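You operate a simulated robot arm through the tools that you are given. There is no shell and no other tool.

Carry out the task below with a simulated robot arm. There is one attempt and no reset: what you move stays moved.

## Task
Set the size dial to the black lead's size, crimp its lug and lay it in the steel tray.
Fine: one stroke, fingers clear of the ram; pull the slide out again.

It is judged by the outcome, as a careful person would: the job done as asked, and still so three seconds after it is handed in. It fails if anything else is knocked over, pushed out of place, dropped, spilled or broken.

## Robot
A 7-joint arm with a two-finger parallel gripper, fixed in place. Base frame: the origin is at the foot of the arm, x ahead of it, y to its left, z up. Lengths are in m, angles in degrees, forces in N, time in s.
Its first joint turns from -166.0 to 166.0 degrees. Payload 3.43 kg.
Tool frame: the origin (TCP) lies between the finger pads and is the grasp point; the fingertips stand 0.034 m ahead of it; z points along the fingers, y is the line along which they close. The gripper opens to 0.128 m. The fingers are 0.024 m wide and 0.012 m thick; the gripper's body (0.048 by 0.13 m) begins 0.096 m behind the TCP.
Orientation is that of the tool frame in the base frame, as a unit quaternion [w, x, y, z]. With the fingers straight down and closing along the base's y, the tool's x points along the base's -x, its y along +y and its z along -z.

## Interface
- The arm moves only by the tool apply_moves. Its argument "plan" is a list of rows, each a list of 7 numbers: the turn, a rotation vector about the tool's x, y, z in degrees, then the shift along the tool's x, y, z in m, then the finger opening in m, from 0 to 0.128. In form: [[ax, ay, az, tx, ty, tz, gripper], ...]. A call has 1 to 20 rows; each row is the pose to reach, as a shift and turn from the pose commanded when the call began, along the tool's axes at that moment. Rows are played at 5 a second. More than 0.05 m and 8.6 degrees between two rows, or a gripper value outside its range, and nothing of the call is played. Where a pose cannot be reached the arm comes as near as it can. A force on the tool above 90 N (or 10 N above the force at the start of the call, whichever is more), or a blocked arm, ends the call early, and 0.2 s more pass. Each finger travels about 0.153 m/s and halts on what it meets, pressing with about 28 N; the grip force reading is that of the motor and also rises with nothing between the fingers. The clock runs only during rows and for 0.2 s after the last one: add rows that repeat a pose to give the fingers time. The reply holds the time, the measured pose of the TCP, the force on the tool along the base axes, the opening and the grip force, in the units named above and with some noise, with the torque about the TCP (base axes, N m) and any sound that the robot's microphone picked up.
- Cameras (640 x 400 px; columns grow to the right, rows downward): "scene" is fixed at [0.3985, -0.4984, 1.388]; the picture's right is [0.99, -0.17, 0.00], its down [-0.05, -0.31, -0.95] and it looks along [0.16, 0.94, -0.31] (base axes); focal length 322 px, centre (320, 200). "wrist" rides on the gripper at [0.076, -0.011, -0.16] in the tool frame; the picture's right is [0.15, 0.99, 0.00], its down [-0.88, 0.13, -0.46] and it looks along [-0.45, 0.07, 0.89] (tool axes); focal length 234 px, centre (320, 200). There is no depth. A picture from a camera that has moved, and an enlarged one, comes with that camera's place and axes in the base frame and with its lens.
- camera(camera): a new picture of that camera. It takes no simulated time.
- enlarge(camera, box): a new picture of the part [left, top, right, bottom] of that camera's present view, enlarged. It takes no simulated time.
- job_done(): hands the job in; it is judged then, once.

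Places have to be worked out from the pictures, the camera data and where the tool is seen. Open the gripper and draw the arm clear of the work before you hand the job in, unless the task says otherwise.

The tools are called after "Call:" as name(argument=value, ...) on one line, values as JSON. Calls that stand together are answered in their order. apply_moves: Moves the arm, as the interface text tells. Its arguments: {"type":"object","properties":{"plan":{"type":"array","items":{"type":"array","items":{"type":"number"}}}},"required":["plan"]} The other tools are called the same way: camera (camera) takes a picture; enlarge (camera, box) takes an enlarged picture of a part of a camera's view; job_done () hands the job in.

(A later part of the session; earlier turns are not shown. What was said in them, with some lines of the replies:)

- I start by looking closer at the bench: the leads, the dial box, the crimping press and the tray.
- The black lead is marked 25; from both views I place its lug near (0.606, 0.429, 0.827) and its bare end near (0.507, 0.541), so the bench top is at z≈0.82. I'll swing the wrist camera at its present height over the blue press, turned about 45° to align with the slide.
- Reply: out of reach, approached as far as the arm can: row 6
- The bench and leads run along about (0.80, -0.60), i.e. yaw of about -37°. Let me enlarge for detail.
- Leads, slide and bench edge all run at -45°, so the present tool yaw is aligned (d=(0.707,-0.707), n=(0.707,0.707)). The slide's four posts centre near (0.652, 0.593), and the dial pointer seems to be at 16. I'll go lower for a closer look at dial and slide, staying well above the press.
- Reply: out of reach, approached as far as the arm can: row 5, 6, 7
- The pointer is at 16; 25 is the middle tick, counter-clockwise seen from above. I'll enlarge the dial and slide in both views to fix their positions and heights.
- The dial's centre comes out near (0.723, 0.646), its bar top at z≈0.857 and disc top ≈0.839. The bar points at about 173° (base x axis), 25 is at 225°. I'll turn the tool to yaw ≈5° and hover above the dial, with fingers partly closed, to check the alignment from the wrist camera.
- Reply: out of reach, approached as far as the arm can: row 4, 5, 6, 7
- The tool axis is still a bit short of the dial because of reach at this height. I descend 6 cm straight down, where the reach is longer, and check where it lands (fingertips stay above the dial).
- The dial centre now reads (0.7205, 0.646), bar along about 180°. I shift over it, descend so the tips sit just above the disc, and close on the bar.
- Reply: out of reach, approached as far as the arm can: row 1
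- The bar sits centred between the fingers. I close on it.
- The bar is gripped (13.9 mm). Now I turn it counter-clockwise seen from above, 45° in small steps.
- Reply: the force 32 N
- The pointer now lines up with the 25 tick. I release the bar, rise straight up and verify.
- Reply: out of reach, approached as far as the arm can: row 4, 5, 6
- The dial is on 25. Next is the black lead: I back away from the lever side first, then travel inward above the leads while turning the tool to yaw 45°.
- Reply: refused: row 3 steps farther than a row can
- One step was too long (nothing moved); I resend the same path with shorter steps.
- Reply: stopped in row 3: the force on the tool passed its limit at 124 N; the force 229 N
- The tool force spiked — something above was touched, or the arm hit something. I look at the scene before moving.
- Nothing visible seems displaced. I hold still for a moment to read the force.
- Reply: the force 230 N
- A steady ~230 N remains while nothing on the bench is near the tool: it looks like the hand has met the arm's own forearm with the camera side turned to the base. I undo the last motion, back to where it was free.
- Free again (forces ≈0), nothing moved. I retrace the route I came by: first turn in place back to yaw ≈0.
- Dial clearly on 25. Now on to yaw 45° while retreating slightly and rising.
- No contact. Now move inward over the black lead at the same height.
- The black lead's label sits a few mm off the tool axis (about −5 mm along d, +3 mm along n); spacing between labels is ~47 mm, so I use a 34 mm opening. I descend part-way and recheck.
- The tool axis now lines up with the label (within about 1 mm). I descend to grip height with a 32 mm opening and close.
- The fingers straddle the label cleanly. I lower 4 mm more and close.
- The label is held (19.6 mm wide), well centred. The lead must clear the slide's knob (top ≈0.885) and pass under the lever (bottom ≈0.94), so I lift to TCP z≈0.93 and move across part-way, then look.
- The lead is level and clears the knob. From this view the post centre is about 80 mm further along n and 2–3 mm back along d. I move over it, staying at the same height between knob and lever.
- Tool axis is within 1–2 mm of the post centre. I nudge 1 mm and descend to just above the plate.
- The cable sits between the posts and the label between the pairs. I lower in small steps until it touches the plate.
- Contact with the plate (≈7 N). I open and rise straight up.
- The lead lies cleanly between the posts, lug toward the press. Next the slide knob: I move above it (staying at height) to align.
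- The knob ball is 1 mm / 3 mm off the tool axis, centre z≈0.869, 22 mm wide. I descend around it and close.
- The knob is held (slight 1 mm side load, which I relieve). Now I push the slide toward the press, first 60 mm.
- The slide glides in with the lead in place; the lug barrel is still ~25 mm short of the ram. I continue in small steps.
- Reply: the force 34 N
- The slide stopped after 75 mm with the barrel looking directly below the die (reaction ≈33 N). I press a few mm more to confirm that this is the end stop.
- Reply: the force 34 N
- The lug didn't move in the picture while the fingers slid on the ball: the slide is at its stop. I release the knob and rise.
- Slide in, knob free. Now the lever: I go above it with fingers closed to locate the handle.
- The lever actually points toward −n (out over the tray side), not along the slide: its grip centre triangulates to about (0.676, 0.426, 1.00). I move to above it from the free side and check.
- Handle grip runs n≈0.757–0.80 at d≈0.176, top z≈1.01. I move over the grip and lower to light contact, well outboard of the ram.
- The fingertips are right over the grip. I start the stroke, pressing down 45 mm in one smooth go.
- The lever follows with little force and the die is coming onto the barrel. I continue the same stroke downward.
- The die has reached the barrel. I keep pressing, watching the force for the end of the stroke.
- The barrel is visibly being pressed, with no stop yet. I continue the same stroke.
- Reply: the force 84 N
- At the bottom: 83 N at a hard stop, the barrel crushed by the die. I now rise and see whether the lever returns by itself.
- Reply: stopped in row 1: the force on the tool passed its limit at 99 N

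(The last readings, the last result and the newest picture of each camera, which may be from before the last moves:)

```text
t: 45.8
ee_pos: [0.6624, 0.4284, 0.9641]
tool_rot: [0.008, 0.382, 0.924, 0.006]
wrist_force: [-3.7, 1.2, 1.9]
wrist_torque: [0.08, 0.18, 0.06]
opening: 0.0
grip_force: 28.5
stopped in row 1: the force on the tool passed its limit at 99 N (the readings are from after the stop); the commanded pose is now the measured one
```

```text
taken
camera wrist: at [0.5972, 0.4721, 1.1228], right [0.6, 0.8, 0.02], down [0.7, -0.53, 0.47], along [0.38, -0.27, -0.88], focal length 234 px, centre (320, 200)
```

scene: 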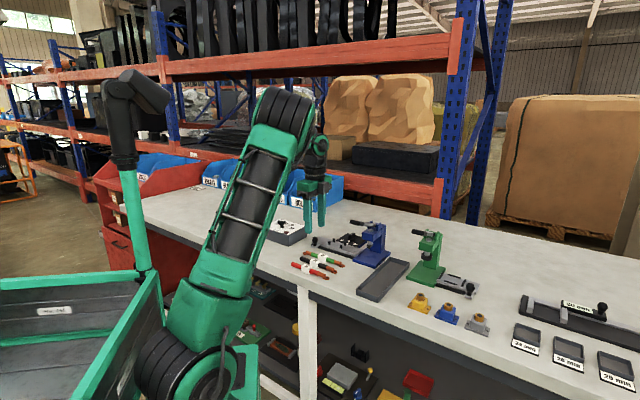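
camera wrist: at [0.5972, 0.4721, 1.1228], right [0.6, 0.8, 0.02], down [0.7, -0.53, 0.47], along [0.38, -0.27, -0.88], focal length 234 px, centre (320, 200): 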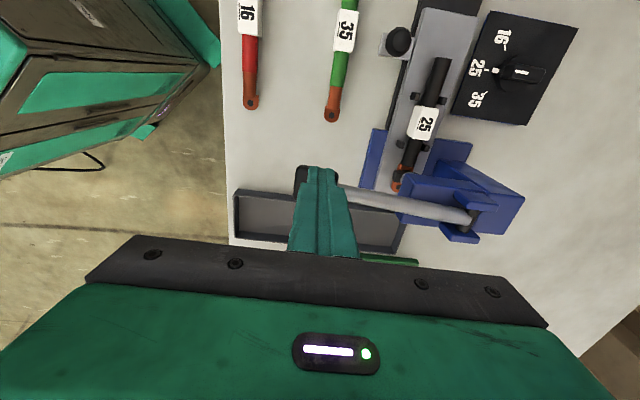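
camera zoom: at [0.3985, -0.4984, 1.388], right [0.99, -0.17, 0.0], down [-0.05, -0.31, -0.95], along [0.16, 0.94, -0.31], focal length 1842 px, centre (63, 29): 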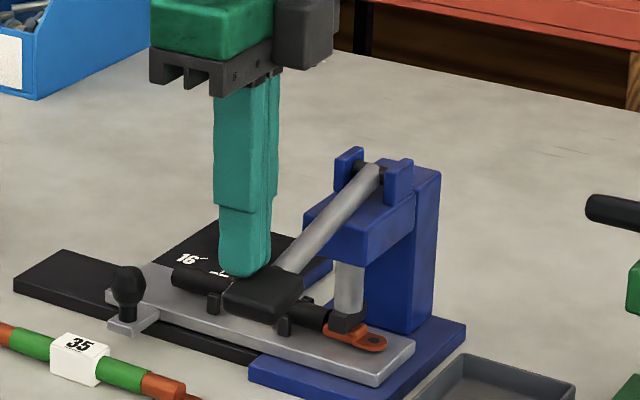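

I'd pressed a touch deeper by mistake; it stopped safely, still at the bottom of the same stroke. Now I rise straight up.

Call:
apply_moves(plan=[[0, 0, 0, 0, 0, -0.01, 0.0], [0, 0, 0, 0, 0, -0.03, 0.0], [0, 0, 0, 0, 0, -0.05, 0.0], [0, 0, 0, 0, 0, -0.075, 0.0], [0, 0, 0, 0, 0, -0.1, 0.0], [0, 0, 0, 0, 0, -0.1, 0.0]])

Call:
enlarge(camera="scene", box=[320, 195, 410, 265])

Call:
camera(camera="wrist")

```text
t: 47.2
ee_pos: [0.6606, 0.4263, 1.0632]
tool_rot: [0.008, 0.384, 0.923, 0.008]
wrist_force: [-0.1, 0.2, -0.1]
wrist_torque: [0.02, 0.03, 0.03]
opening: 0.0
grip_force: 28.0
```

```text
5.71 times, centred on (365, 230) of scene
camera zoom: at [0.3985, -0.4984, 1.388], right [0.99, -0.17, 0.0], down [-0.05, -0.31, -0.95], along [0.16, 0.94, -0.31], focal length 1842 px, centre (63, 29)
```

zoom: 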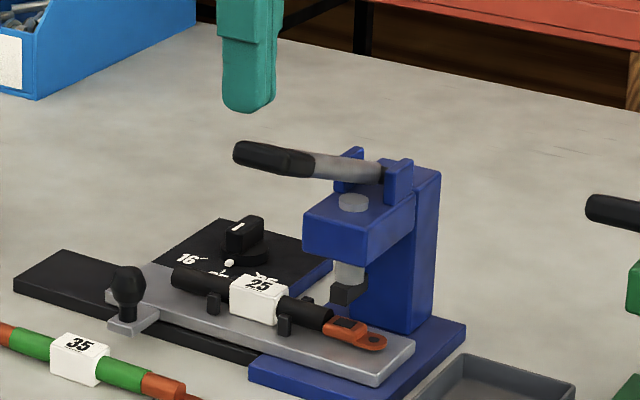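

```text
taken
camera wrist: at [0.5965, 0.4714, 1.2223], right [0.6, 0.8, 0.02], down [0.7, -0.54, 0.47], along [0.38, -0.27, -0.88], focal length 234 px, centre (320, 200)
```

wrist: 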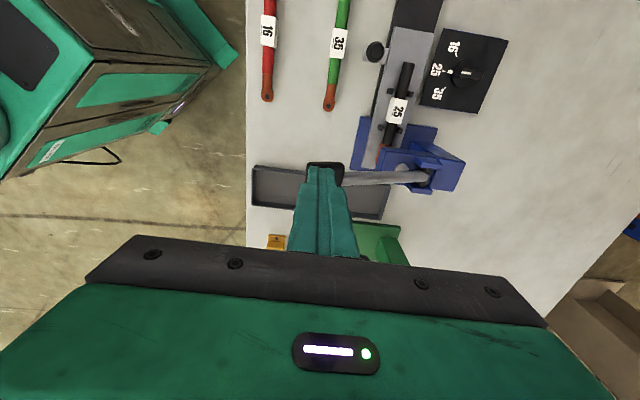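

The lever sprang back, the ram is up, and the barrel shows the crimp dent. Now back to the knob to pull the slide out: I move away from the lever, level the tool, and hover over the knob.

Call:
apply_moves(plan=[[0.4, 0.2, 0, 0.04, 0.005, 0, 0.02], [0.8, 0.3, 0, 0.08, 0.02, 0, 0.044], [1.2, 0.5, -0.1, 0.118, 0.04, 0.01, 0.044], [1.2, 0.5, -0.1, 0.118, 0.06, 0.05, 0.044], [1.2, 0.5, -0.1, 0.118, 0.06, 0.09, 0.044], [1.2, 0.5, -0.1, 0.118, 0.06, 0.09, 0.044]])

Call:
enlarge(camera="wrist", box=[240, 100, 400, 220])

Call:
enlarge(camera="scene", box=[310, 205, 400, 270])

```text
t: 48.6
ee_pos: [0.6226, 0.5528, 0.9728]
tool_rot: [0.001, 0.383, 0.924, 0.0]
wrist_force: [0.3, 0.2, -0.5]
wrist_torque: [0.02, 0.01, 0.02]
opening: 0.0438
grip_force: 0.1
```

```text
3.33 times, centred on (320, 160) of wrist
camera zoom: at [0.5609, 0.599, 1.1334], right [0.6, 0.8, 0.0], down [0.71, -0.53, 0.46], along [0.37, -0.27, -0.89], focal length 781 px, centre (320, 333)
```

zoom: 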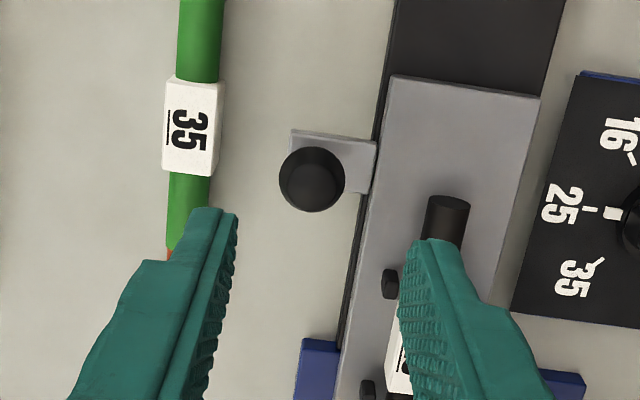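

```text
6.15 times, centred on (355, 238) of scene
camera zoom: at [0.3985, -0.4984, 1.388], right [0.99, -0.17, 0.0], down [-0.05, -0.31, -0.95], along [0.16, 0.94, -0.31], focal length 1984 px, centre (105, -31)
```

zoom: 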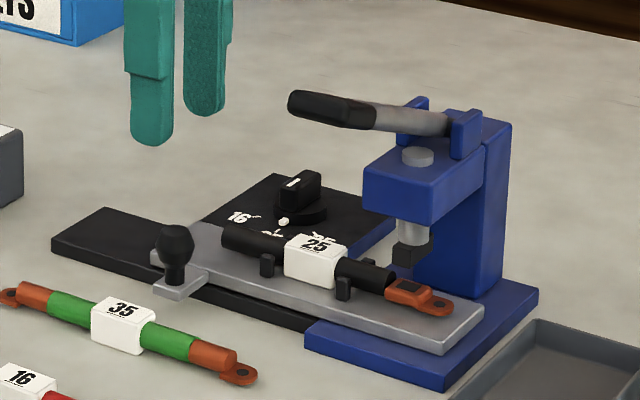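

Knob is within 1–3 mm of the tool axis. I descend around it, grip, and pull the slide out in one call up to 70 mm.

Call:
apply_moves(plan=[[0, 0, 0, 0.001, -0.003, 0.03, 0.044], [0, 0, 0, 0.001, -0.003, 0.06, 0.044], [0, 0, 0, 0.001, -0.003, 0.085, 0.044], [0, 0, 0, 0.001, -0.003, 0.089, 0.03], [0, 0, 0, 0.001, -0.003, 0.089, 0.015], [0, 0, 0, 0.001, -0.003, 0.089, 0.015]])

Call:
apply_moves(plan=[[0, 0, 0, 0.01, 0, 0, 0.015], [0, 0, 0, 0.02, 0, 0, 0.015], [0, 0, 0, 0.03, 0, 0, 0.015], [0, 0, 0, 0.04, 0, 0, 0.015], [0, 0, 0, 0.05, 0, 0, 0.015], [0, 0, 0, 0.06, 0, 0, 0.015], [0, 0, 0, 0.068, 0, 0, 0.015], [0, 0, 0, 0.068, 0, 0, 0.015]])

Call:
enlarge(camera="scene", box=[300, 205, 400, 270])

Call:
enlarge(camera="wrist", box=[240, 110, 400, 230])

```text
t: 50.0
ee_pos: [0.6196, 0.5517, 0.8854]
tool_rot: [0.001, 0.382, 0.924, -0.001]
wrist_force: [2.3, 4.3, 1.6]
wrist_torque: [1.12, 0.57, -0.04]
opening: 0.0209
grip_force: 44.8
```

```text
t: 51.8
ee_pos: [0.5708, 0.5996, 0.885]
tool_rot: [0.001, 0.384, 0.923, -0.001]
wrist_force: [6.6, 8.8, 12.3]
wrist_torque: [0.06, -0.41, 0.01]
opening: 0.021
grip_force: 45.3
```

```text
6.15 times, centred on (350, 238) of scene
camera zoom: at [0.3985, -0.4984, 1.388], right [0.99, -0.17, 0.0], down [-0.05, -0.31, -0.95], along [0.16, 0.94, -0.31], focal length 1984 px, centre (135, -31)
```

zoom: 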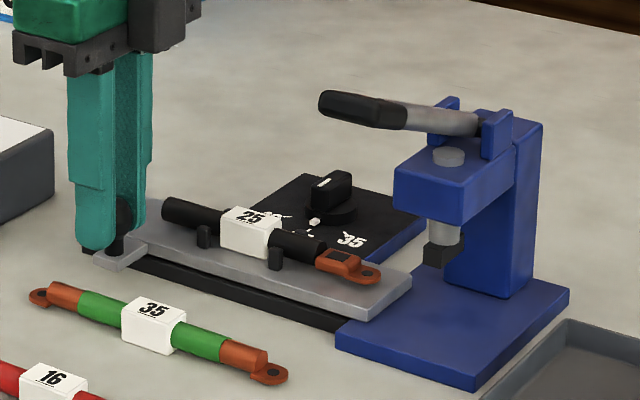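

```text
3.33 times, centred on (320, 170) of wrist
camera zoom: at [0.5097, 0.6456, 1.0446], right [0.6, 0.8, 0.0], down [0.71, -0.53, 0.46], along [0.37, -0.27, -0.89], focal length 781 px, centre (320, 300)
```

zoom: 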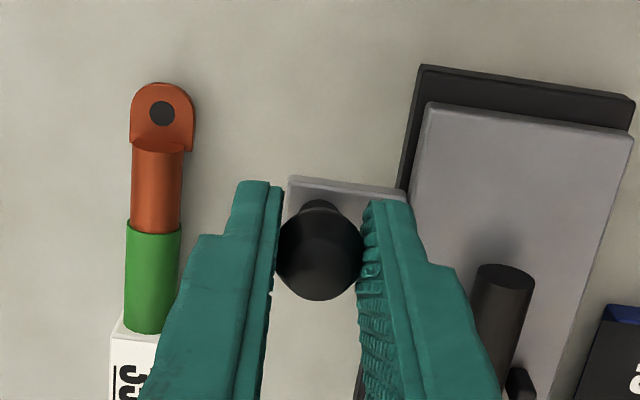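

The slide followed nearly all the way; about 6–7 mm remain to its original outer stop.

Call:
apply_moves(plan=[[0, 0, 0, 0.003, 0, 0, 0.015], [0, 0, 0, 0.006, 0, 0, 0.015], [0, 0, 0, 0.0085, 0, 0, 0.015], [0, 0, 0, 0.0085, 0, 0, 0.015]])

Call:
enlarge(camera="wrist", box=[240, 110, 400, 230])

Call:
enlarge(camera="scene", box=[300, 210, 380, 265])

```text
t: 52.8
ee_pos: [0.5656, 0.605, 0.8842]
tool_rot: [0.0, 0.384, 0.923, -0.001]
wrist_force: [9.8, -0.8, 20.0]
wrist_torque: [0.41, 0.26, 0.1]
opening: 0.0211
grip_force: 44.9
```

```text
3.33 times, centred on (320, 170) of wrist
camera zoom: at [0.5045, 0.6511, 1.0446], right [0.6, 0.8, 0.0], down [0.71, -0.53, 0.46], along [0.37, -0.27, -0.89], focal length 781 px, centre (320, 300)
```

zoom: 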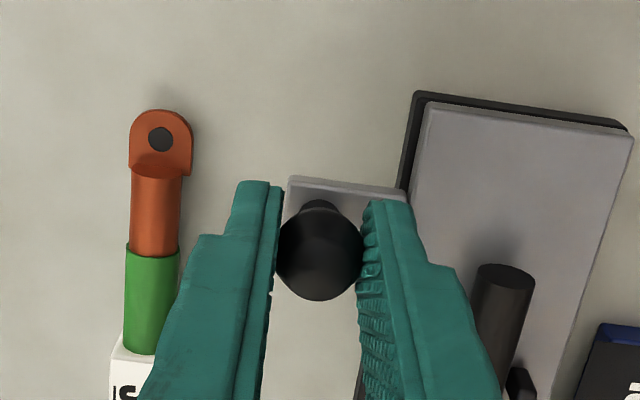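

```text
7.27 times, centred on (340, 238) of scene
camera zoom: at [0.3985, -0.4984, 1.388], right [0.99, -0.17, 0.0], down [-0.05, -0.31, -0.95], along [0.16, 0.94, -0.31], focal length 2345 px, centre (174, -73)
```

zoom: 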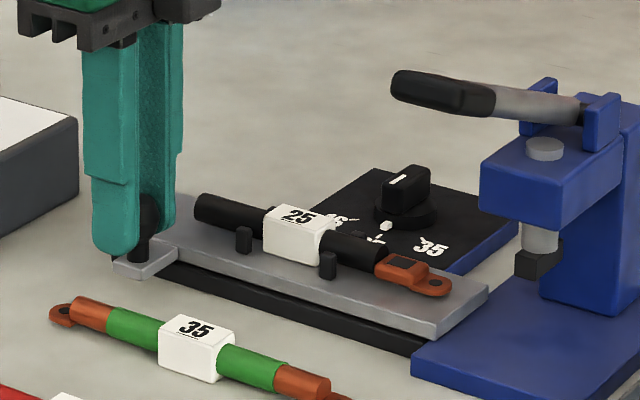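

The slide is back at its outer stop, as in the beginning. I release the knob, rise, and move over the crimped lead's label.

Call:
apply_moves(plan=[[0, 0, 0, 0, 0, 0, 0.03], [0, 0, 0, 0, 0, 0, 0.044], [0, 0, 0, 0, 0, 0, 0.044], [0, 0, 0, 0, 0, -0.04, 0.044], [0, 0, 0, 0, 0, -0.08, 0.044], [0, 0, 0, -0.03, 0.025, -0.08, 0.036], [0, 0, 0, -0.067, 0.053, -0.08, 0.036], [0, 0, 0, -0.067, 0.053, -0.08, 0.036]])

Call:
enlarge(camera="wrist", box=[240, 90, 400, 210])

Call:
enlarge(camera="scene", box=[310, 210, 430, 310])

```text
t: 54.6
ee_pos: [0.6515, 0.5954, 0.9653]
tool_rot: [0.0, 0.382, 0.924, -0.001]
wrist_force: [0.6, 1.1, 0.7]
wrist_torque: [-0.02, -0.01, 0.02]
opening: 0.0362
grip_force: 0.1
```

```text
3.33 times, centred on (320, 150) of wrist
camera zoom: at [0.5897, 0.6416, 1.1246], right [0.6, 0.8, 0.0], down [0.71, -0.53, 0.46], along [0.37, -0.27, -0.89], focal length 781 px, centre (320, 367)
```

zoom: 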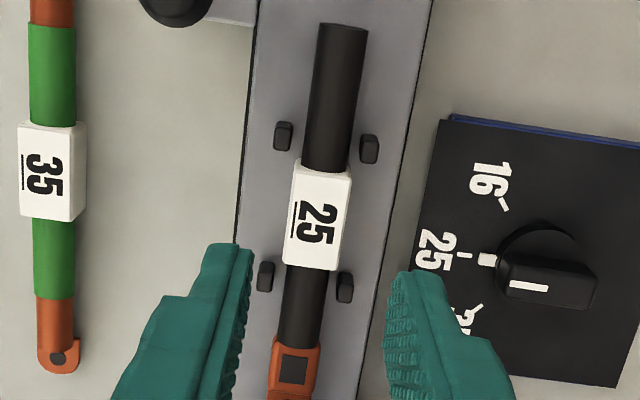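

```text
4.00 times, centred on (370, 260) of scene
camera zoom: at [0.3985, -0.4984, 1.388], right [0.99, -0.17, 0.0], down [-0.05, -0.31, -0.95], along [0.16, 0.94, -0.31], focal length 1290 px, centre (120, -40)
```

zoom: 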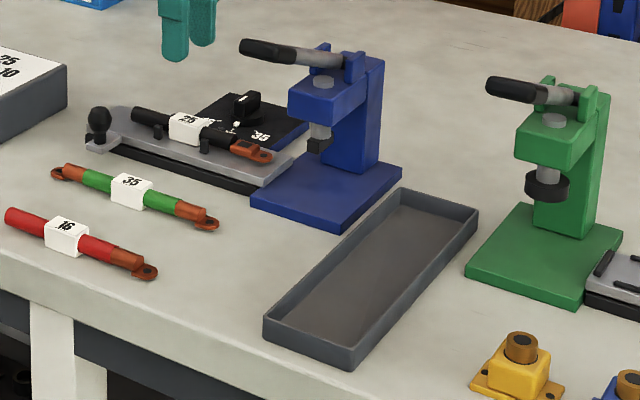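

The label lines up for regrasping. Before carrying the lead, I test the route and the 90° turn over the tray with empty fingers (tray ≈ d 0.25–0.32, n 0.66–0.91, long axis along n), going round in front of the lever end.

Call:
apply_moves(plan=[[0, 0, 0, 0, -0.045, -0.01, 0.036], [0, 0, 0, 0, -0.09, -0.02, 0.036], [0, 0, 0, 0, -0.135, -0.02, 0.036], [0, 0, 0, 0, -0.18, -0.02, 0.036], [0, 0, 0, -0.045, -0.185, -0.02, 0.036], [0, 0, 0, -0.09, -0.185, -0.02, 0.036], [0, 0, 0, -0.135, -0.185, -0.02, 0.036], [0, 0, 0, -0.18, -0.185, -0.02, 0.036], [0, 0, 0, -0.2, -0.185, -0.02, 0.036], [0, 0, 0, -0.2, -0.185, -0.02, 0.036]])

Call:
camera(camera="wrist")

Call:
camera(camera="scene")

```text
t: 56.8
ee_pos: [0.6603, 0.3238, 0.9871]
tool_rot: [0.001, 0.383, 0.924, -0.002]
wrist_force: [0.2, -0.6, -0.4]
wrist_torque: [-0.02, 0.03, 0.01]
opening: 0.0361
grip_force: 0.1
```

```text
taken
camera wrist: at [0.5984, 0.3689, 1.1454], right [0.6, 0.8, 0.0], down [0.71, -0.53, 0.46], along [0.37, -0.27, -0.89], focal length 234 px, centre (320, 200)
```

wrist: 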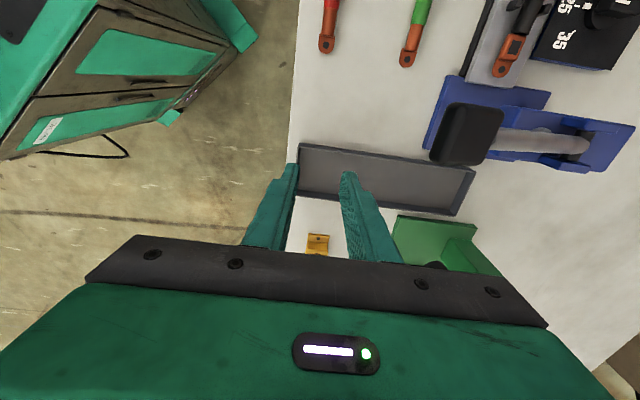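

```text
taken
```

scene: 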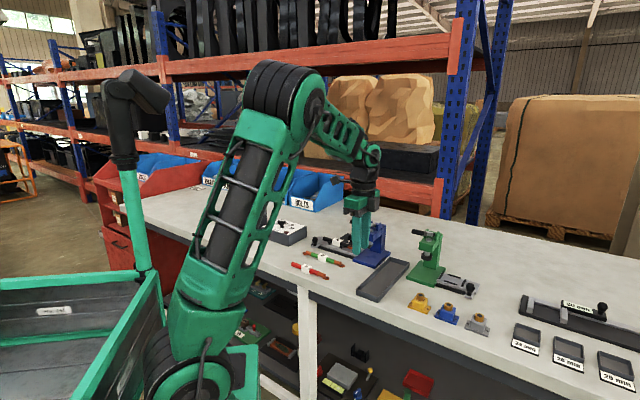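

The elbow is high here, so there is more room. The wrist view puts the tray at d≈0.237–0.310, n≈0.668–0.912. I test the turn to yaw 135° above the tray.

Call:
apply_moves(plan=[[0, 0, 7.5, -0.005, 0.006, 0, 0.036], [0, 0, 15, -0.01, 0.012, 0, 0.036], [0, 0, 22.5, -0.015, 0.018, 0, 0.036], [0, 0, 30, -0.02, 0.024, 0, 0.036], [0, 0, 37.5, -0.025, 0.03, 0, 0.036], [0, 0, 45, -0.03, 0.036, 0, 0.036], [0, 0, 52.5, -0.035, 0.042, 0, 0.036], [0, 0, 60, -0.037, 0.049, 0, 0.036], [0, 0, 67.5, -0.037, 0.049, 0, 0.036], [0, 0, 75, -0.037, 0.049, 0, 0.036], [0, 0, 82.5, -0.037, 0.049, 0, 0.036], [0, 0, 90, -0.037, 0.049, 0, 0.036], [0, 0, 90, -0.037, 0.049, 0, 0.036]])

Call:
camera(camera="wrist")

Call:
enlarge(camera="scene", box=[300, 120, 480, 310])

```text
t: 59.6
ee_pos: [0.7215, 0.3316, 0.9847]
tool_rot: [0.001, 0.925, 0.381, -0.001]
wrist_force: [-0.8, -0.4, -0.9]
wrist_torque: [-0.01, 0.03, -0.04]
opening: 0.0361
grip_force: 0.0
```

```text
taken
camera wrist: at [0.7678, 0.3939, 1.1446], right [0.8, -0.6, 0.0], down [-0.53, -0.71, 0.46], along [-0.27, -0.37, -0.89], focal length 234 px, centre (320, 200)
```

wrist: 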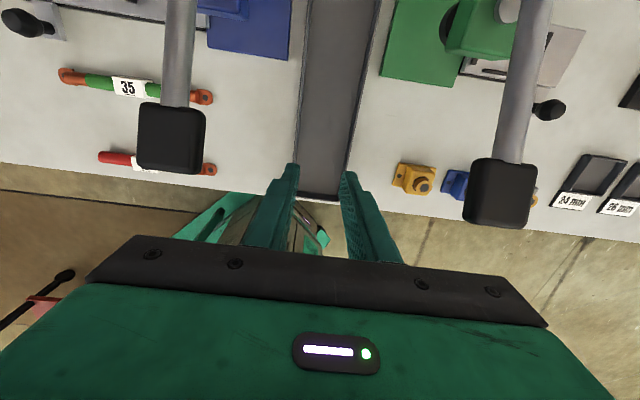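

```text
2.11 times, centred on (390, 215) of scene
camera zoom: at [0.3985, -0.4984, 1.388], right [0.99, -0.17, 0.0], down [-0.05, -0.31, -0.95], along [0.16, 0.94, -0.31], focal length 679 px, centre (173, 168)
```

zoom: 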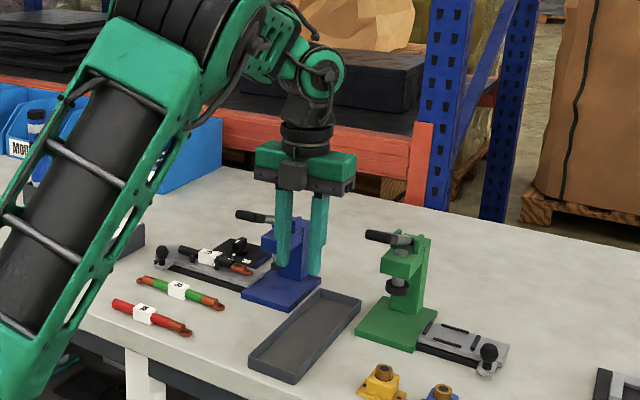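

Yaw 135° is reachable with no contact, and the view shows the tray lying between both lever grips. I enlarge to get the tray's edges.

Call:
enlarge(camera="wrist", box=[260, 0, 420, 210])

Call:
enlarge(camera="wrist", box=[120, 60, 560, 260])

```text
1.90 times, centred on (340, 105) of wrist
camera zoom: at [0.7678, 0.3939, 1.1446], right [0.8, -0.6, 0.0], down [-0.53, -0.71, 0.46], along [-0.27, -0.37, -0.89], focal length 446 px, centre (282, 381)
```

zoom: 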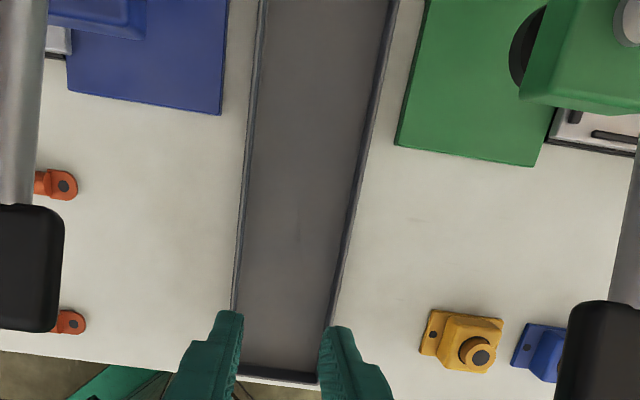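

```text
1.45 times, centred on (340, 160) of wrist
camera zoom: at [0.7678, 0.3939, 1.1446], right [0.8, -0.6, 0.0], down [-0.53, -0.71, 0.46], along [-0.27, -0.37, -0.89], focal length 341 px, centre (291, 258)
```

zoom: 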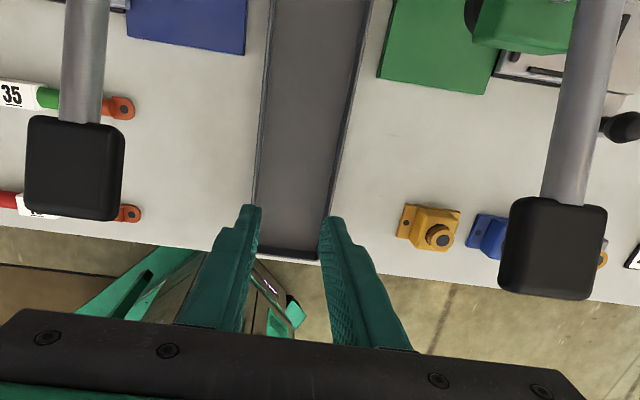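

Inner tray width comes out 64 mm centred at d≈0.280, n from 0.68 to 0.905; the hand clears both lever grips by ≥14 mm at d≈0.281, so the lead (−61/+88 mm about its label) will go at n≈0.79. I return the same way to the lead.

Call:
apply_moves(plan=[[0, 0, -7.5, -0.012, -0.005, 0, 0.036], [0, 0, -15, -0.024, -0.01, 0, 0.036], [0, 0, -22.5, -0.036, -0.015, 0, 0.036], [0, 0, -30, -0.049, -0.02, 0, 0.036], [0, 0, -37.5, -0.049, -0.03, 0, 0.036], [0, 0, -45, -0.049, -0.04, 0, 0.036], [0, 0, -52.5, -0.049, -0.07, 0, 0.036], [0, 0, -60, -0.049, -0.1, 0, 0.036], [0, 0, -67.5, -0.049, -0.13, 0, 0.036], [0, 0, -75, -0.049, -0.16, 0, 0.036], [0, 0, -82.5, -0.049, -0.2, 0, 0.036], [0, 0, -90, -0.049, -0.2365, 0, 0.036], [0, 0, -90, -0.01, -0.2365, 0, 0.036], [0, 0, -90, 0.03, -0.2365, 0, 0.036], [0, 0, -90, 0.07, -0.2365, 0, 0.036], [0, 0, -90, 0.105, -0.2365, 0, 0.036], [0, 0, -90, 0.136, -0.2365, 0, 0.036], [0, 0, -90, 0.136, -0.2365, 0.02, 0.036], [0, 0, -90, 0.136, -0.2365, 0.02, 0.036]])

Call:
enlarge(camera="wrist", box=[240, 90, 400, 210])

Call:
enlarge(camera="scene", box=[300, 205, 420, 305])

```text
t: 63.6
ee_pos: [0.6508, 0.5963, 0.9645]
tool_rot: [0.001, 0.383, 0.924, -0.001]
wrist_force: [0.4, 0.7, -1.1]
wrist_torque: [0.03, 0.0, 0.0]
opening: 0.036
grip_force: 0.0
```

```text
3.33 times, centred on (320, 150) of wrist
camera zoom: at [0.5896, 0.6422, 1.1245], right [0.6, 0.8, 0.0], down [0.71, -0.53, 0.46], along [0.37, -0.27, -0.89], focal length 781 px, centre (320, 367)
```

zoom: 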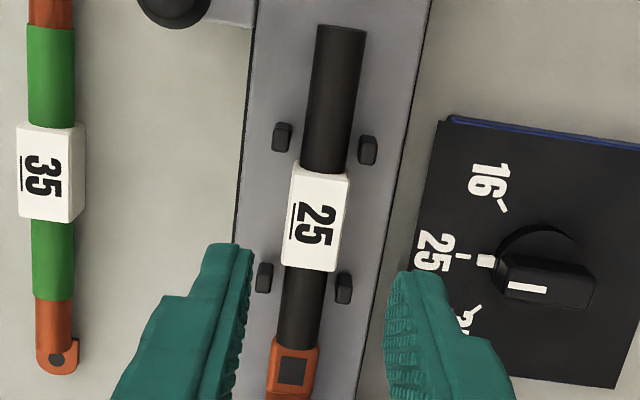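

```text
4.00 times, centred on (360, 255) of scene
camera zoom: at [0.3985, -0.4984, 1.388], right [0.99, -0.17, 0.0], down [-0.05, -0.31, -0.95], along [0.16, 0.94, -0.31], focal length 1290 px, centre (160, -20)
```

zoom: 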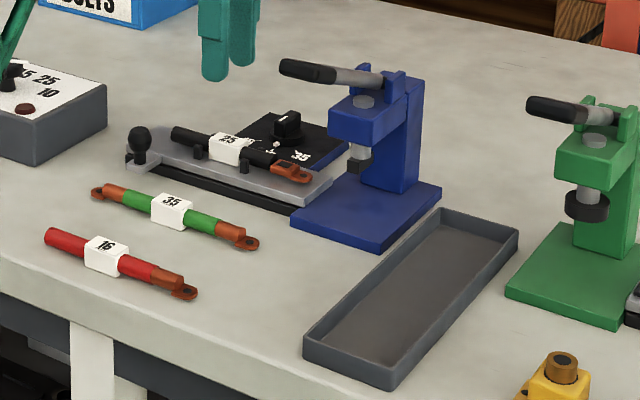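

Aligned within ~1 mm. I descend on the label, grip and lift straight up (nothing overhangs the lead here).

Call:
apply_moves(plan=[[0, 0, 0, -0.001, -0.001, 0.03, 0.036], [0, 0, 0, -0.001, -0.001, 0.06, 0.036], [0, 0, 0, -0.001, -0.001, 0.076, 0.036], [0, 0, 0, -0.001, -0.001, 0.081, 0.034], [0, 0, 0, -0.001, -0.001, 0.081, 0.02], [0, 0, 0, -0.001, -0.001, 0.081, 0.012], [0, 0, 0, -0.001, -0.001, 0.081, 0.012]])

Call:
enlarge(camera="wrist", box=[240, 110, 400, 230])

```text
t: 65.2
ee_pos: [0.6502, 0.5933, 0.8837]
tool_rot: [0.001, 0.383, 0.924, -0.002]
wrist_force: [0.5, 0.4, 0.0]
wrist_torque: [0.02, -0.01, 0.0]
opening: 0.0196
grip_force: 28.5
```

```text
3.33 times, centred on (320, 170) of wrist
camera zoom: at [0.5895, 0.6397, 1.0426], right [0.6, 0.8, 0.0], down [0.71, -0.53, 0.46], along [0.37, -0.27, -0.89], focal length 781 px, centre (320, 300)
```

zoom: 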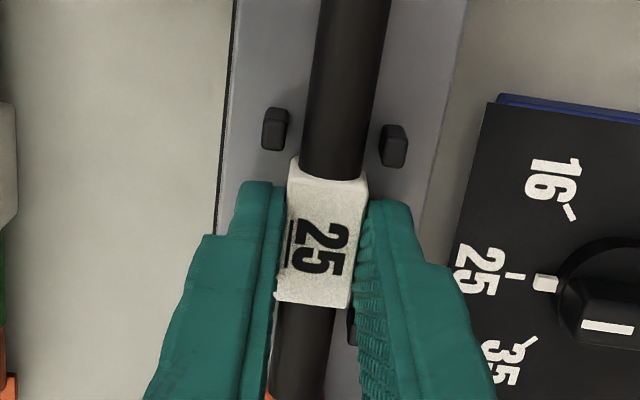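

Gripped. I lift 10 cm, carry inward and then round in front of the lever end to the tray side.

Call:
apply_moves(plan=[[0, 0, 0, 0, 0, -0.02, 0.012], [0, 0, 0, 0, 0, -0.05, 0.012], [0, 0, 0, 0, 0, -0.08, 0.012], [0, 0, 0, 0, -0.02, -0.1, 0.012], [0, 0, 0, 0, -0.055, -0.1, 0.012], [0, 0, 0, 0, -0.09, -0.1, 0.012], [0, 0, 0, 0, -0.125, -0.1, 0.012], [0, 0, 0, 0, -0.16, -0.1, 0.012], [0, 0, 0, -0.01, -0.183, -0.1, 0.012], [0, 0, 0, -0.045, -0.183, -0.1, 0.012], [0, 0, 0, -0.08, -0.183, -0.1, 0.012], [0, 0, 0, -0.115, -0.183, -0.1, 0.012], [0, 0, 0, -0.15, -0.183, -0.1, 0.012], [0, 0, 0, -0.185, -0.183, -0.1, 0.012], [0, 0, 0, -0.22, -0.183, -0.1, 0.012], [0, 0, 0, -0.22, -0.183, -0.1, 0.012]])

Call:
camera(camera="wrist")

Call:
enlarge(camera="scene", box=[310, 195, 450, 310])

```text
t: 68.6
ee_pos: [0.6769, 0.3086, 0.9829]
tool_rot: [0.001, 0.383, 0.924, -0.001]
wrist_force: [0.3, 0.5, -1.6]
wrist_torque: [0.01, -0.03, 0.03]
opening: 0.0197
grip_force: 28.0
```

```text
taken
camera wrist: at [0.6149, 0.3549, 1.1424], right [0.6, 0.8, 0.0], down [0.71, -0.53, 0.46], along [0.37, -0.27, -0.89], focal length 234 px, centre (320, 200)
```

wrist: 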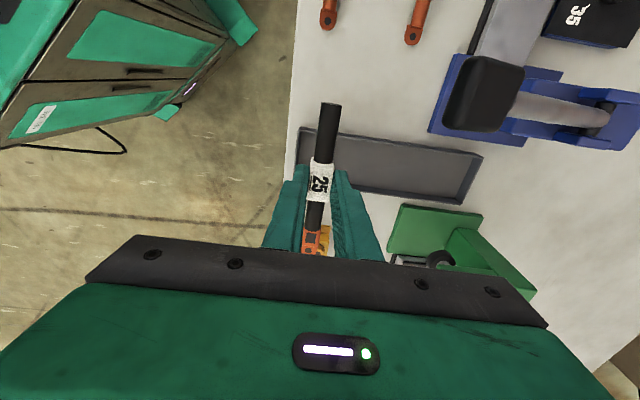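

```text
3.48 times, centred on (380, 252) of scene
camera zoom: at [0.3985, -0.4984, 1.388], right [0.99, -0.17, 0.0], down [-0.05, -0.31, -0.95], along [0.16, 0.94, -0.31], focal length 1121 px, centre (111, 17)
```

zoom: 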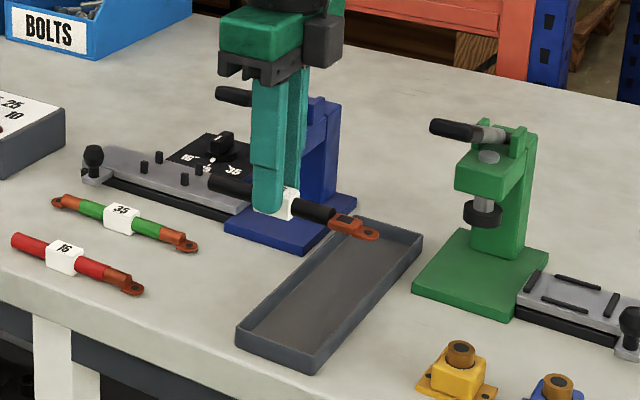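

Lead held firmly. Now I turn 90° here in front of the levers, then move over the tray.

Call:
apply_moves(plan=[[0, 0, 7.5, 0, 0, 0, 0.012], [0, 0, 15, 0, 0, 0, 0.012], [0, 0, 22.5, 0, 0, 0, 0.012], [0, 0, 30, 0, 0, 0, 0.012], [0, 0, 37.5, 0, 0, 0, 0.012], [0, 0, 45, 0, 0, 0, 0.012], [0, 0, 52.5, 0, 0, 0, 0.012], [0, 0, 60, 0, 0, 0, 0.012], [0, 0, 67.5, 0, 0, 0, 0.012], [0, 0, 75, 0, 0, 0, 0.012], [0, 0, 82.5, 0, 0, 0, 0.012], [0, 0, 90, -0.005, 0.01, 0, 0.012], [0, 0, 90, -0.015, 0.04, 0, 0.012], [0, 0, 90, -0.021, 0.07, 0, 0.012], [0, 0, 90, -0.021, 0.093, 0, 0.012], [0, 0, 90, -0.021, 0.093, 0, 0.012]])

Call:
camera(camera="wrist")

Call:
enlarge(camera="scene", box=[310, 195, 450, 310])

Call:
enlarge(camera="wrist", box=[240, 60, 420, 220])

```text
t: 72.0
ee_pos: [0.7585, 0.3605, 0.984]
tool_rot: [0.002, 0.924, 0.381, 0.0]
wrist_force: [-0.2, 0.0, -1.2]
wrist_torque: [0.0, -0.02, -0.01]
opening: 0.0193
grip_force: 27.8
```

```text
taken
camera wrist: at [0.8039, 0.4217, 1.1437], right [0.8, -0.6, 0.0], down [-0.53, -0.71, 0.46], along [-0.27, -0.37, -0.89], focal length 234 px, centre (320, 200)
```

wrist: 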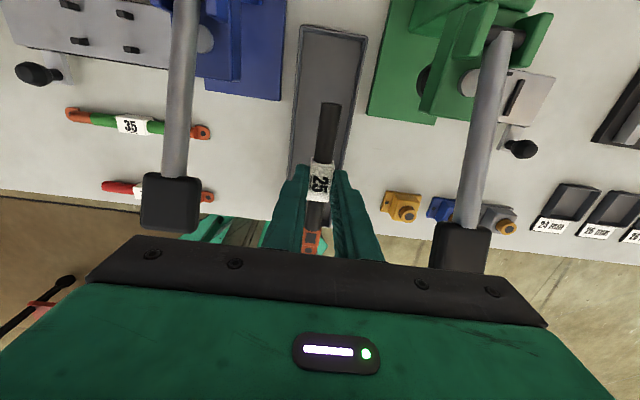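

```text
3.48 times, centred on (380, 252) of scene
camera zoom: at [0.3985, -0.4984, 1.388], right [0.99, -0.17, 0.0], down [-0.05, -0.31, -0.95], along [0.16, 0.94, -0.31], focal length 1121 px, centre (111, 17)
```

zoom: 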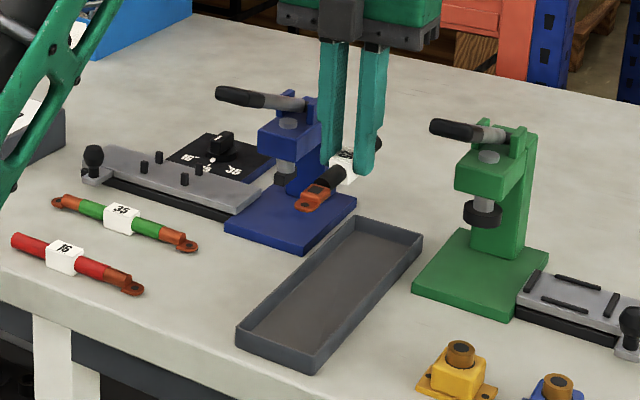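

```text
2.50 times, centred on (330, 140) of wrist
camera zoom: at [0.8039, 0.4217, 1.1437], right [0.8, -0.6, 0.0], down [-0.53, -0.71, 0.46], along [-0.27, -0.37, -0.89], focal length 585 px, centre (295, 350)
```

zoom: 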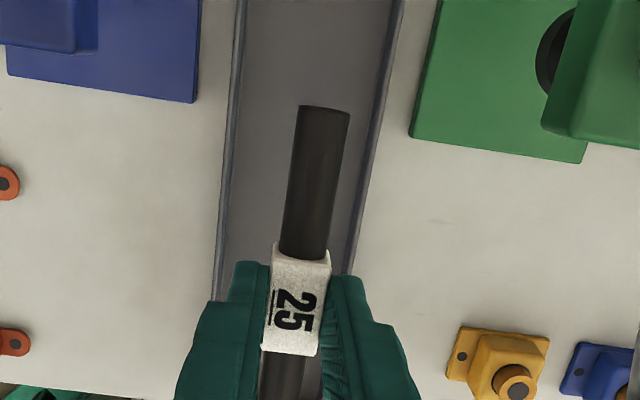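

The lead hangs over the tray, within 2 mm of its centreline, and the hand clears both grips by ~19 and 27 mm. I descend into the tray.

Call:
apply_moves(plan=[[0, 0, 0, 0, -0.001, 0.025, 0.012], [0, 0, 0, 0, -0.001, 0.05, 0.012], [0, 0, 0, 0, -0.001, 0.075, 0.012], [0, 0, 0, 0, -0.001, 0.095, 0.012], [0, 0, 0, 0, -0.001, 0.105, 0.012], [0, 0, 0, 0, -0.001, 0.112, 0.012], [0, 0, 0, 0, -0.001, 0.112, 0.012]])

Call:
enlarge(camera="scene", box=[350, 215, 430, 305])

Call:
camera(camera="wrist")

```text
t: 73.6
ee_pos: [0.7571, 0.3607, 0.8718]
tool_rot: [0.002, 0.924, 0.382, -0.001]
wrist_force: [-0.1, 1.1, -1.6]
wrist_torque: [0.01, 0.01, 0.04]
opening: 0.0194
grip_force: 27.9
```

```text
4.44 times, centred on (390, 260) of scene
camera zoom: at [0.3985, -0.4984, 1.388], right [0.99, -0.17, 0.0], down [-0.05, -0.31, -0.95], along [0.16, 0.94, -0.31], focal length 1433 px, centre (9, -67)
```

zoom: 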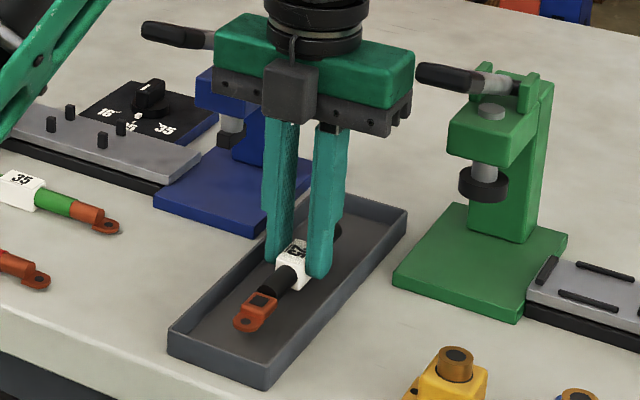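

```text
taken
camera wrist: at [0.8028, 0.422, 1.0316], right [0.8, -0.6, 0.0], down [-0.53, -0.71, 0.46], along [-0.27, -0.37, -0.89], focal length 234 px, centre (320, 200)
```

wrist: 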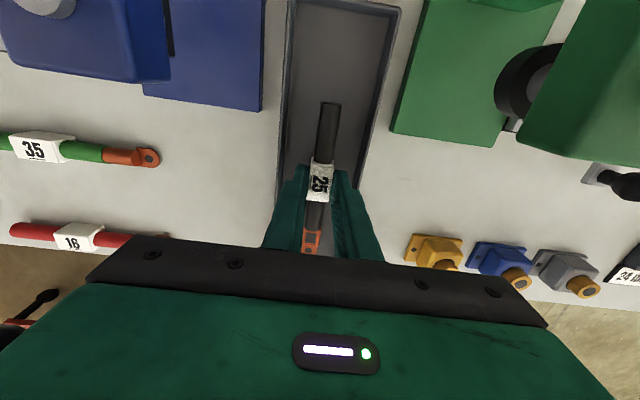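

It's well inside the tray with room around. I lower the last millimetres gently until it touches.

Call:
apply_moves(plan=[[0, 0, 0, 0, 0, 0.002, 0.012], [0, 0, 0, 0, 0, 0.004, 0.012], [0, 0, 0, 0, 0, 0.004, 0.012]])

```text
t: 74.4
ee_pos: [0.7567, 0.3607, 0.8684]
tool_rot: [0.002, 0.924, 0.382, -0.001]
wrist_force: [-0.4, 0.1, -1.3]
wrist_torque: [0.03, -0.04, 0.0]
opening: 0.0196
grip_force: 28.1
```

Still no contact; a few millimetres more.

Call:
apply_moves(plan=[[0, 0, 0, 0, 0, 0.0015, 0.012], [0, 0, 0, 0, 0, 0.003, 0.012], [0, 0, 0, 0, 0, 0.003, 0.012]])

```text
t: 75.2
ee_pos: [0.7573, 0.3602, 0.865]
tool_rot: [0.001, 0.924, 0.382, 0.0]
wrist_force: [-0.1, -0.4, 6.3]
wrist_torque: [-0.04, 0.03, -0.02]
opening: 0.0193
grip_force: 27.7
```

Contact (≈6 N): the lead rests on the tray floor. I open just enough, then rise straight up.

Call:
apply_moves(plan=[[0, 0, 0, 0, 0, 0, 0.023], [0, 0, 0, 0, 0, 0, 0.027], [0, 0, 0, 0, 0, 0, 0.027], [0, 0, 0, 0, 0, -0.02, 0.027], [0, 0, 0, 0, 0, -0.05, 0.027], [0, 0, 0, 0, 0, -0.09, 0.027], [0, 0, 0, 0, 0, -0.13, 0.027], [0, 0, 0, 0, 0, -0.16, 0.03], [0, 0, 0, 0, 0, -0.16, 0.03]])

Call:
enlarge(camera="scene", box=[300, 205, 450, 310])

Call:
camera(camera="wrist")

```text
t: 77.2
ee_pos: [0.7576, 0.3614, 1.0246]
tool_rot: [0.002, 0.924, 0.383, 0.0]
wrist_force: [-0.2, -0.1, -1.3]
wrist_torque: [0.0, 0.01, 0.04]
opening: 0.03
grip_force: 0.1
```

```text
3.81 times, centred on (375, 258) of scene
camera zoom: at [0.3985, -0.4984, 1.388], right [0.99, -0.17, 0.0], down [-0.05, -0.31, -0.95], along [0.16, 0.94, -0.31], focal length 1228 px, centre (110, -19)
```

zoom: 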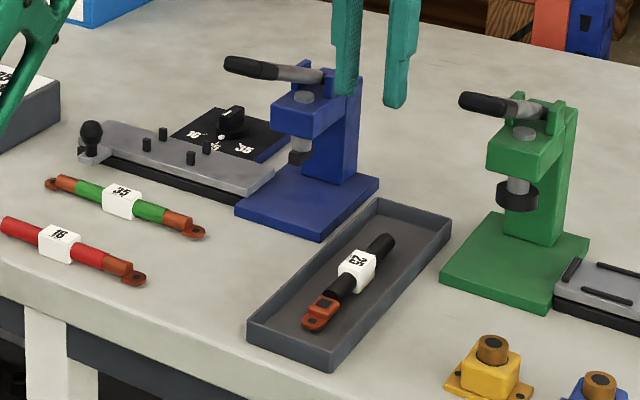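

```text
taken
camera wrist: at [0.8028, 0.4226, 1.1848], right [0.8, -0.6, 0.0], down [-0.53, -0.71, 0.46], along [-0.27, -0.37, -0.89], focal length 234 px, centre (320, 200)
```

wrist: 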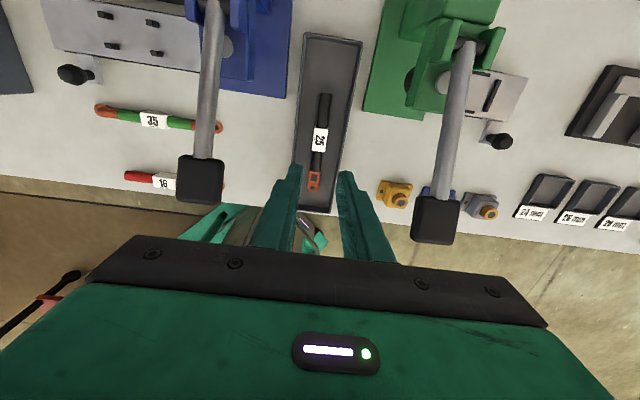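

The crimped lead lies in the tray; slide out, dial at 25, lever up. I raise the arm further and draw it back, opening the gripper.

Call:
apply_moves(plan=[[0, 0, 0, 0, 0, -0.04, 0.03], [0, 0, 0, -0.02, 0, -0.08, 0.05], [0, 0, 0, -0.05, 0, -0.11, 0.08], [0, 0, 0, -0.08, 0, -0.13, 0.11], [0, 0, 0, -0.11, 0, -0.15, 0.128], [0, 0, 0, -0.11, 0, -0.15, 0.128]])

Call:
camera(camera="scene")

Call:
enlarge(camera="scene", box=[300, 205, 450, 310])

Call:
enlarge(camera="wrist", box=[220, 0, 420, 220])

Call:
enlarge(camera="scene", box=[335, 215, 385, 250])

```text
t: 78.6
ee_pos: [0.6792, 0.2831, 1.1743]
tool_rot: [0.0, 0.924, 0.382, -0.001]
wrist_force: [-0.3, -0.3, 0.0]
wrist_torque: [-0.01, 0.01, 0.03]
opening: 0.1281
grip_force: 0.2
```

```text
taken
```

scene: 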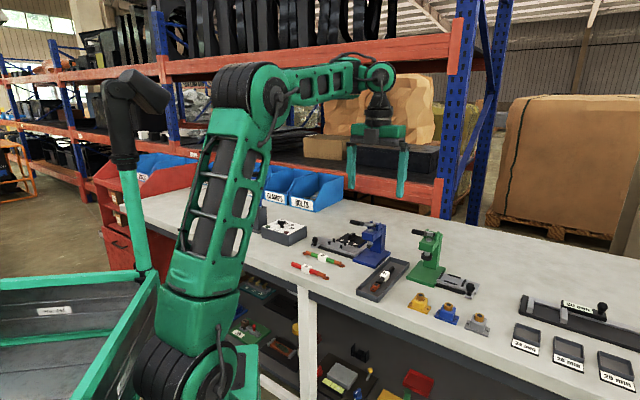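

```text
3.81 times, centred on (375, 258) of scene
camera zoom: at [0.3985, -0.4984, 1.388], right [0.99, -0.17, 0.0], down [-0.05, -0.31, -0.95], along [0.16, 0.94, -0.31], focal length 1228 px, centre (110, -19)
```

zoom: 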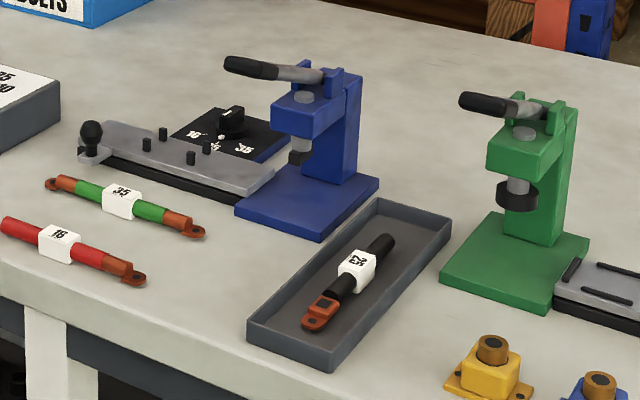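

```text
1.82 times, centred on (320, 110) of wrist
camera zoom: at [0.7246, 0.344, 1.3344], right [0.8, -0.6, 0.0], down [-0.53, -0.71, 0.46], along [-0.27, -0.37, -0.89], focal length 426 px, centre (320, 364)
```

zoom: 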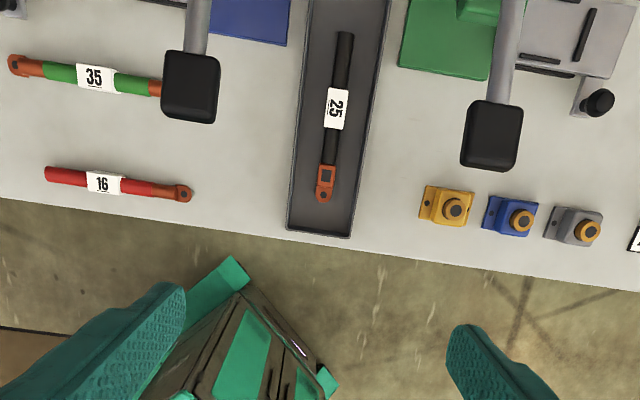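

```text
11.43 times, centred on (360, 232) of scene
camera zoom: at [0.3985, -0.4984, 1.388], right [0.99, -0.17, 0.0], down [-0.05, -0.31, -0.95], along [0.16, 0.94, -0.31], focal length 3684 px, centre (-137, -171)
```

zoom: 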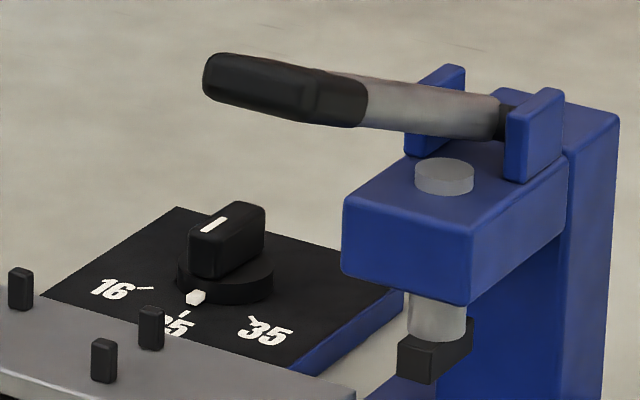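

Everything checks out: dial on 25, one crimp made, slide back out, lever up, lead lying in the steel tray, the other items undisturbed, and the arm drawn clear with the gripper open. I hand the job in.

Call:
job_done()

```text
The job is handed in.
```

The job is done and handed in. The black lead (size 25) was crimped with the dial set to 25 and now lies in the steel tray.

- **Crimp:** I made one lever stroke, down to the hard stop. The lug barrel shows the dent. The fingers pressed the lever grip, well clear of the ram.
- **Slide and lever:** The slide is pulled back to its outer stop. The lever sprang back up on its own.
- **Arm:** It is drawn clear of the bench with the gripper open.

**Contact during the job:** after setting the dial, the gripper's force spiked to about 230 N while I was moving away. I think the gripper hit the arm's own forearm. I backed out the same way, and the pictures showed nothing on the bench moved.

**Extra press at the bottom:** at the bottom of the stroke I also pressed slightly too far. The force limit stopped the move at 99 N before the lever had risen, so it was still one stroke.
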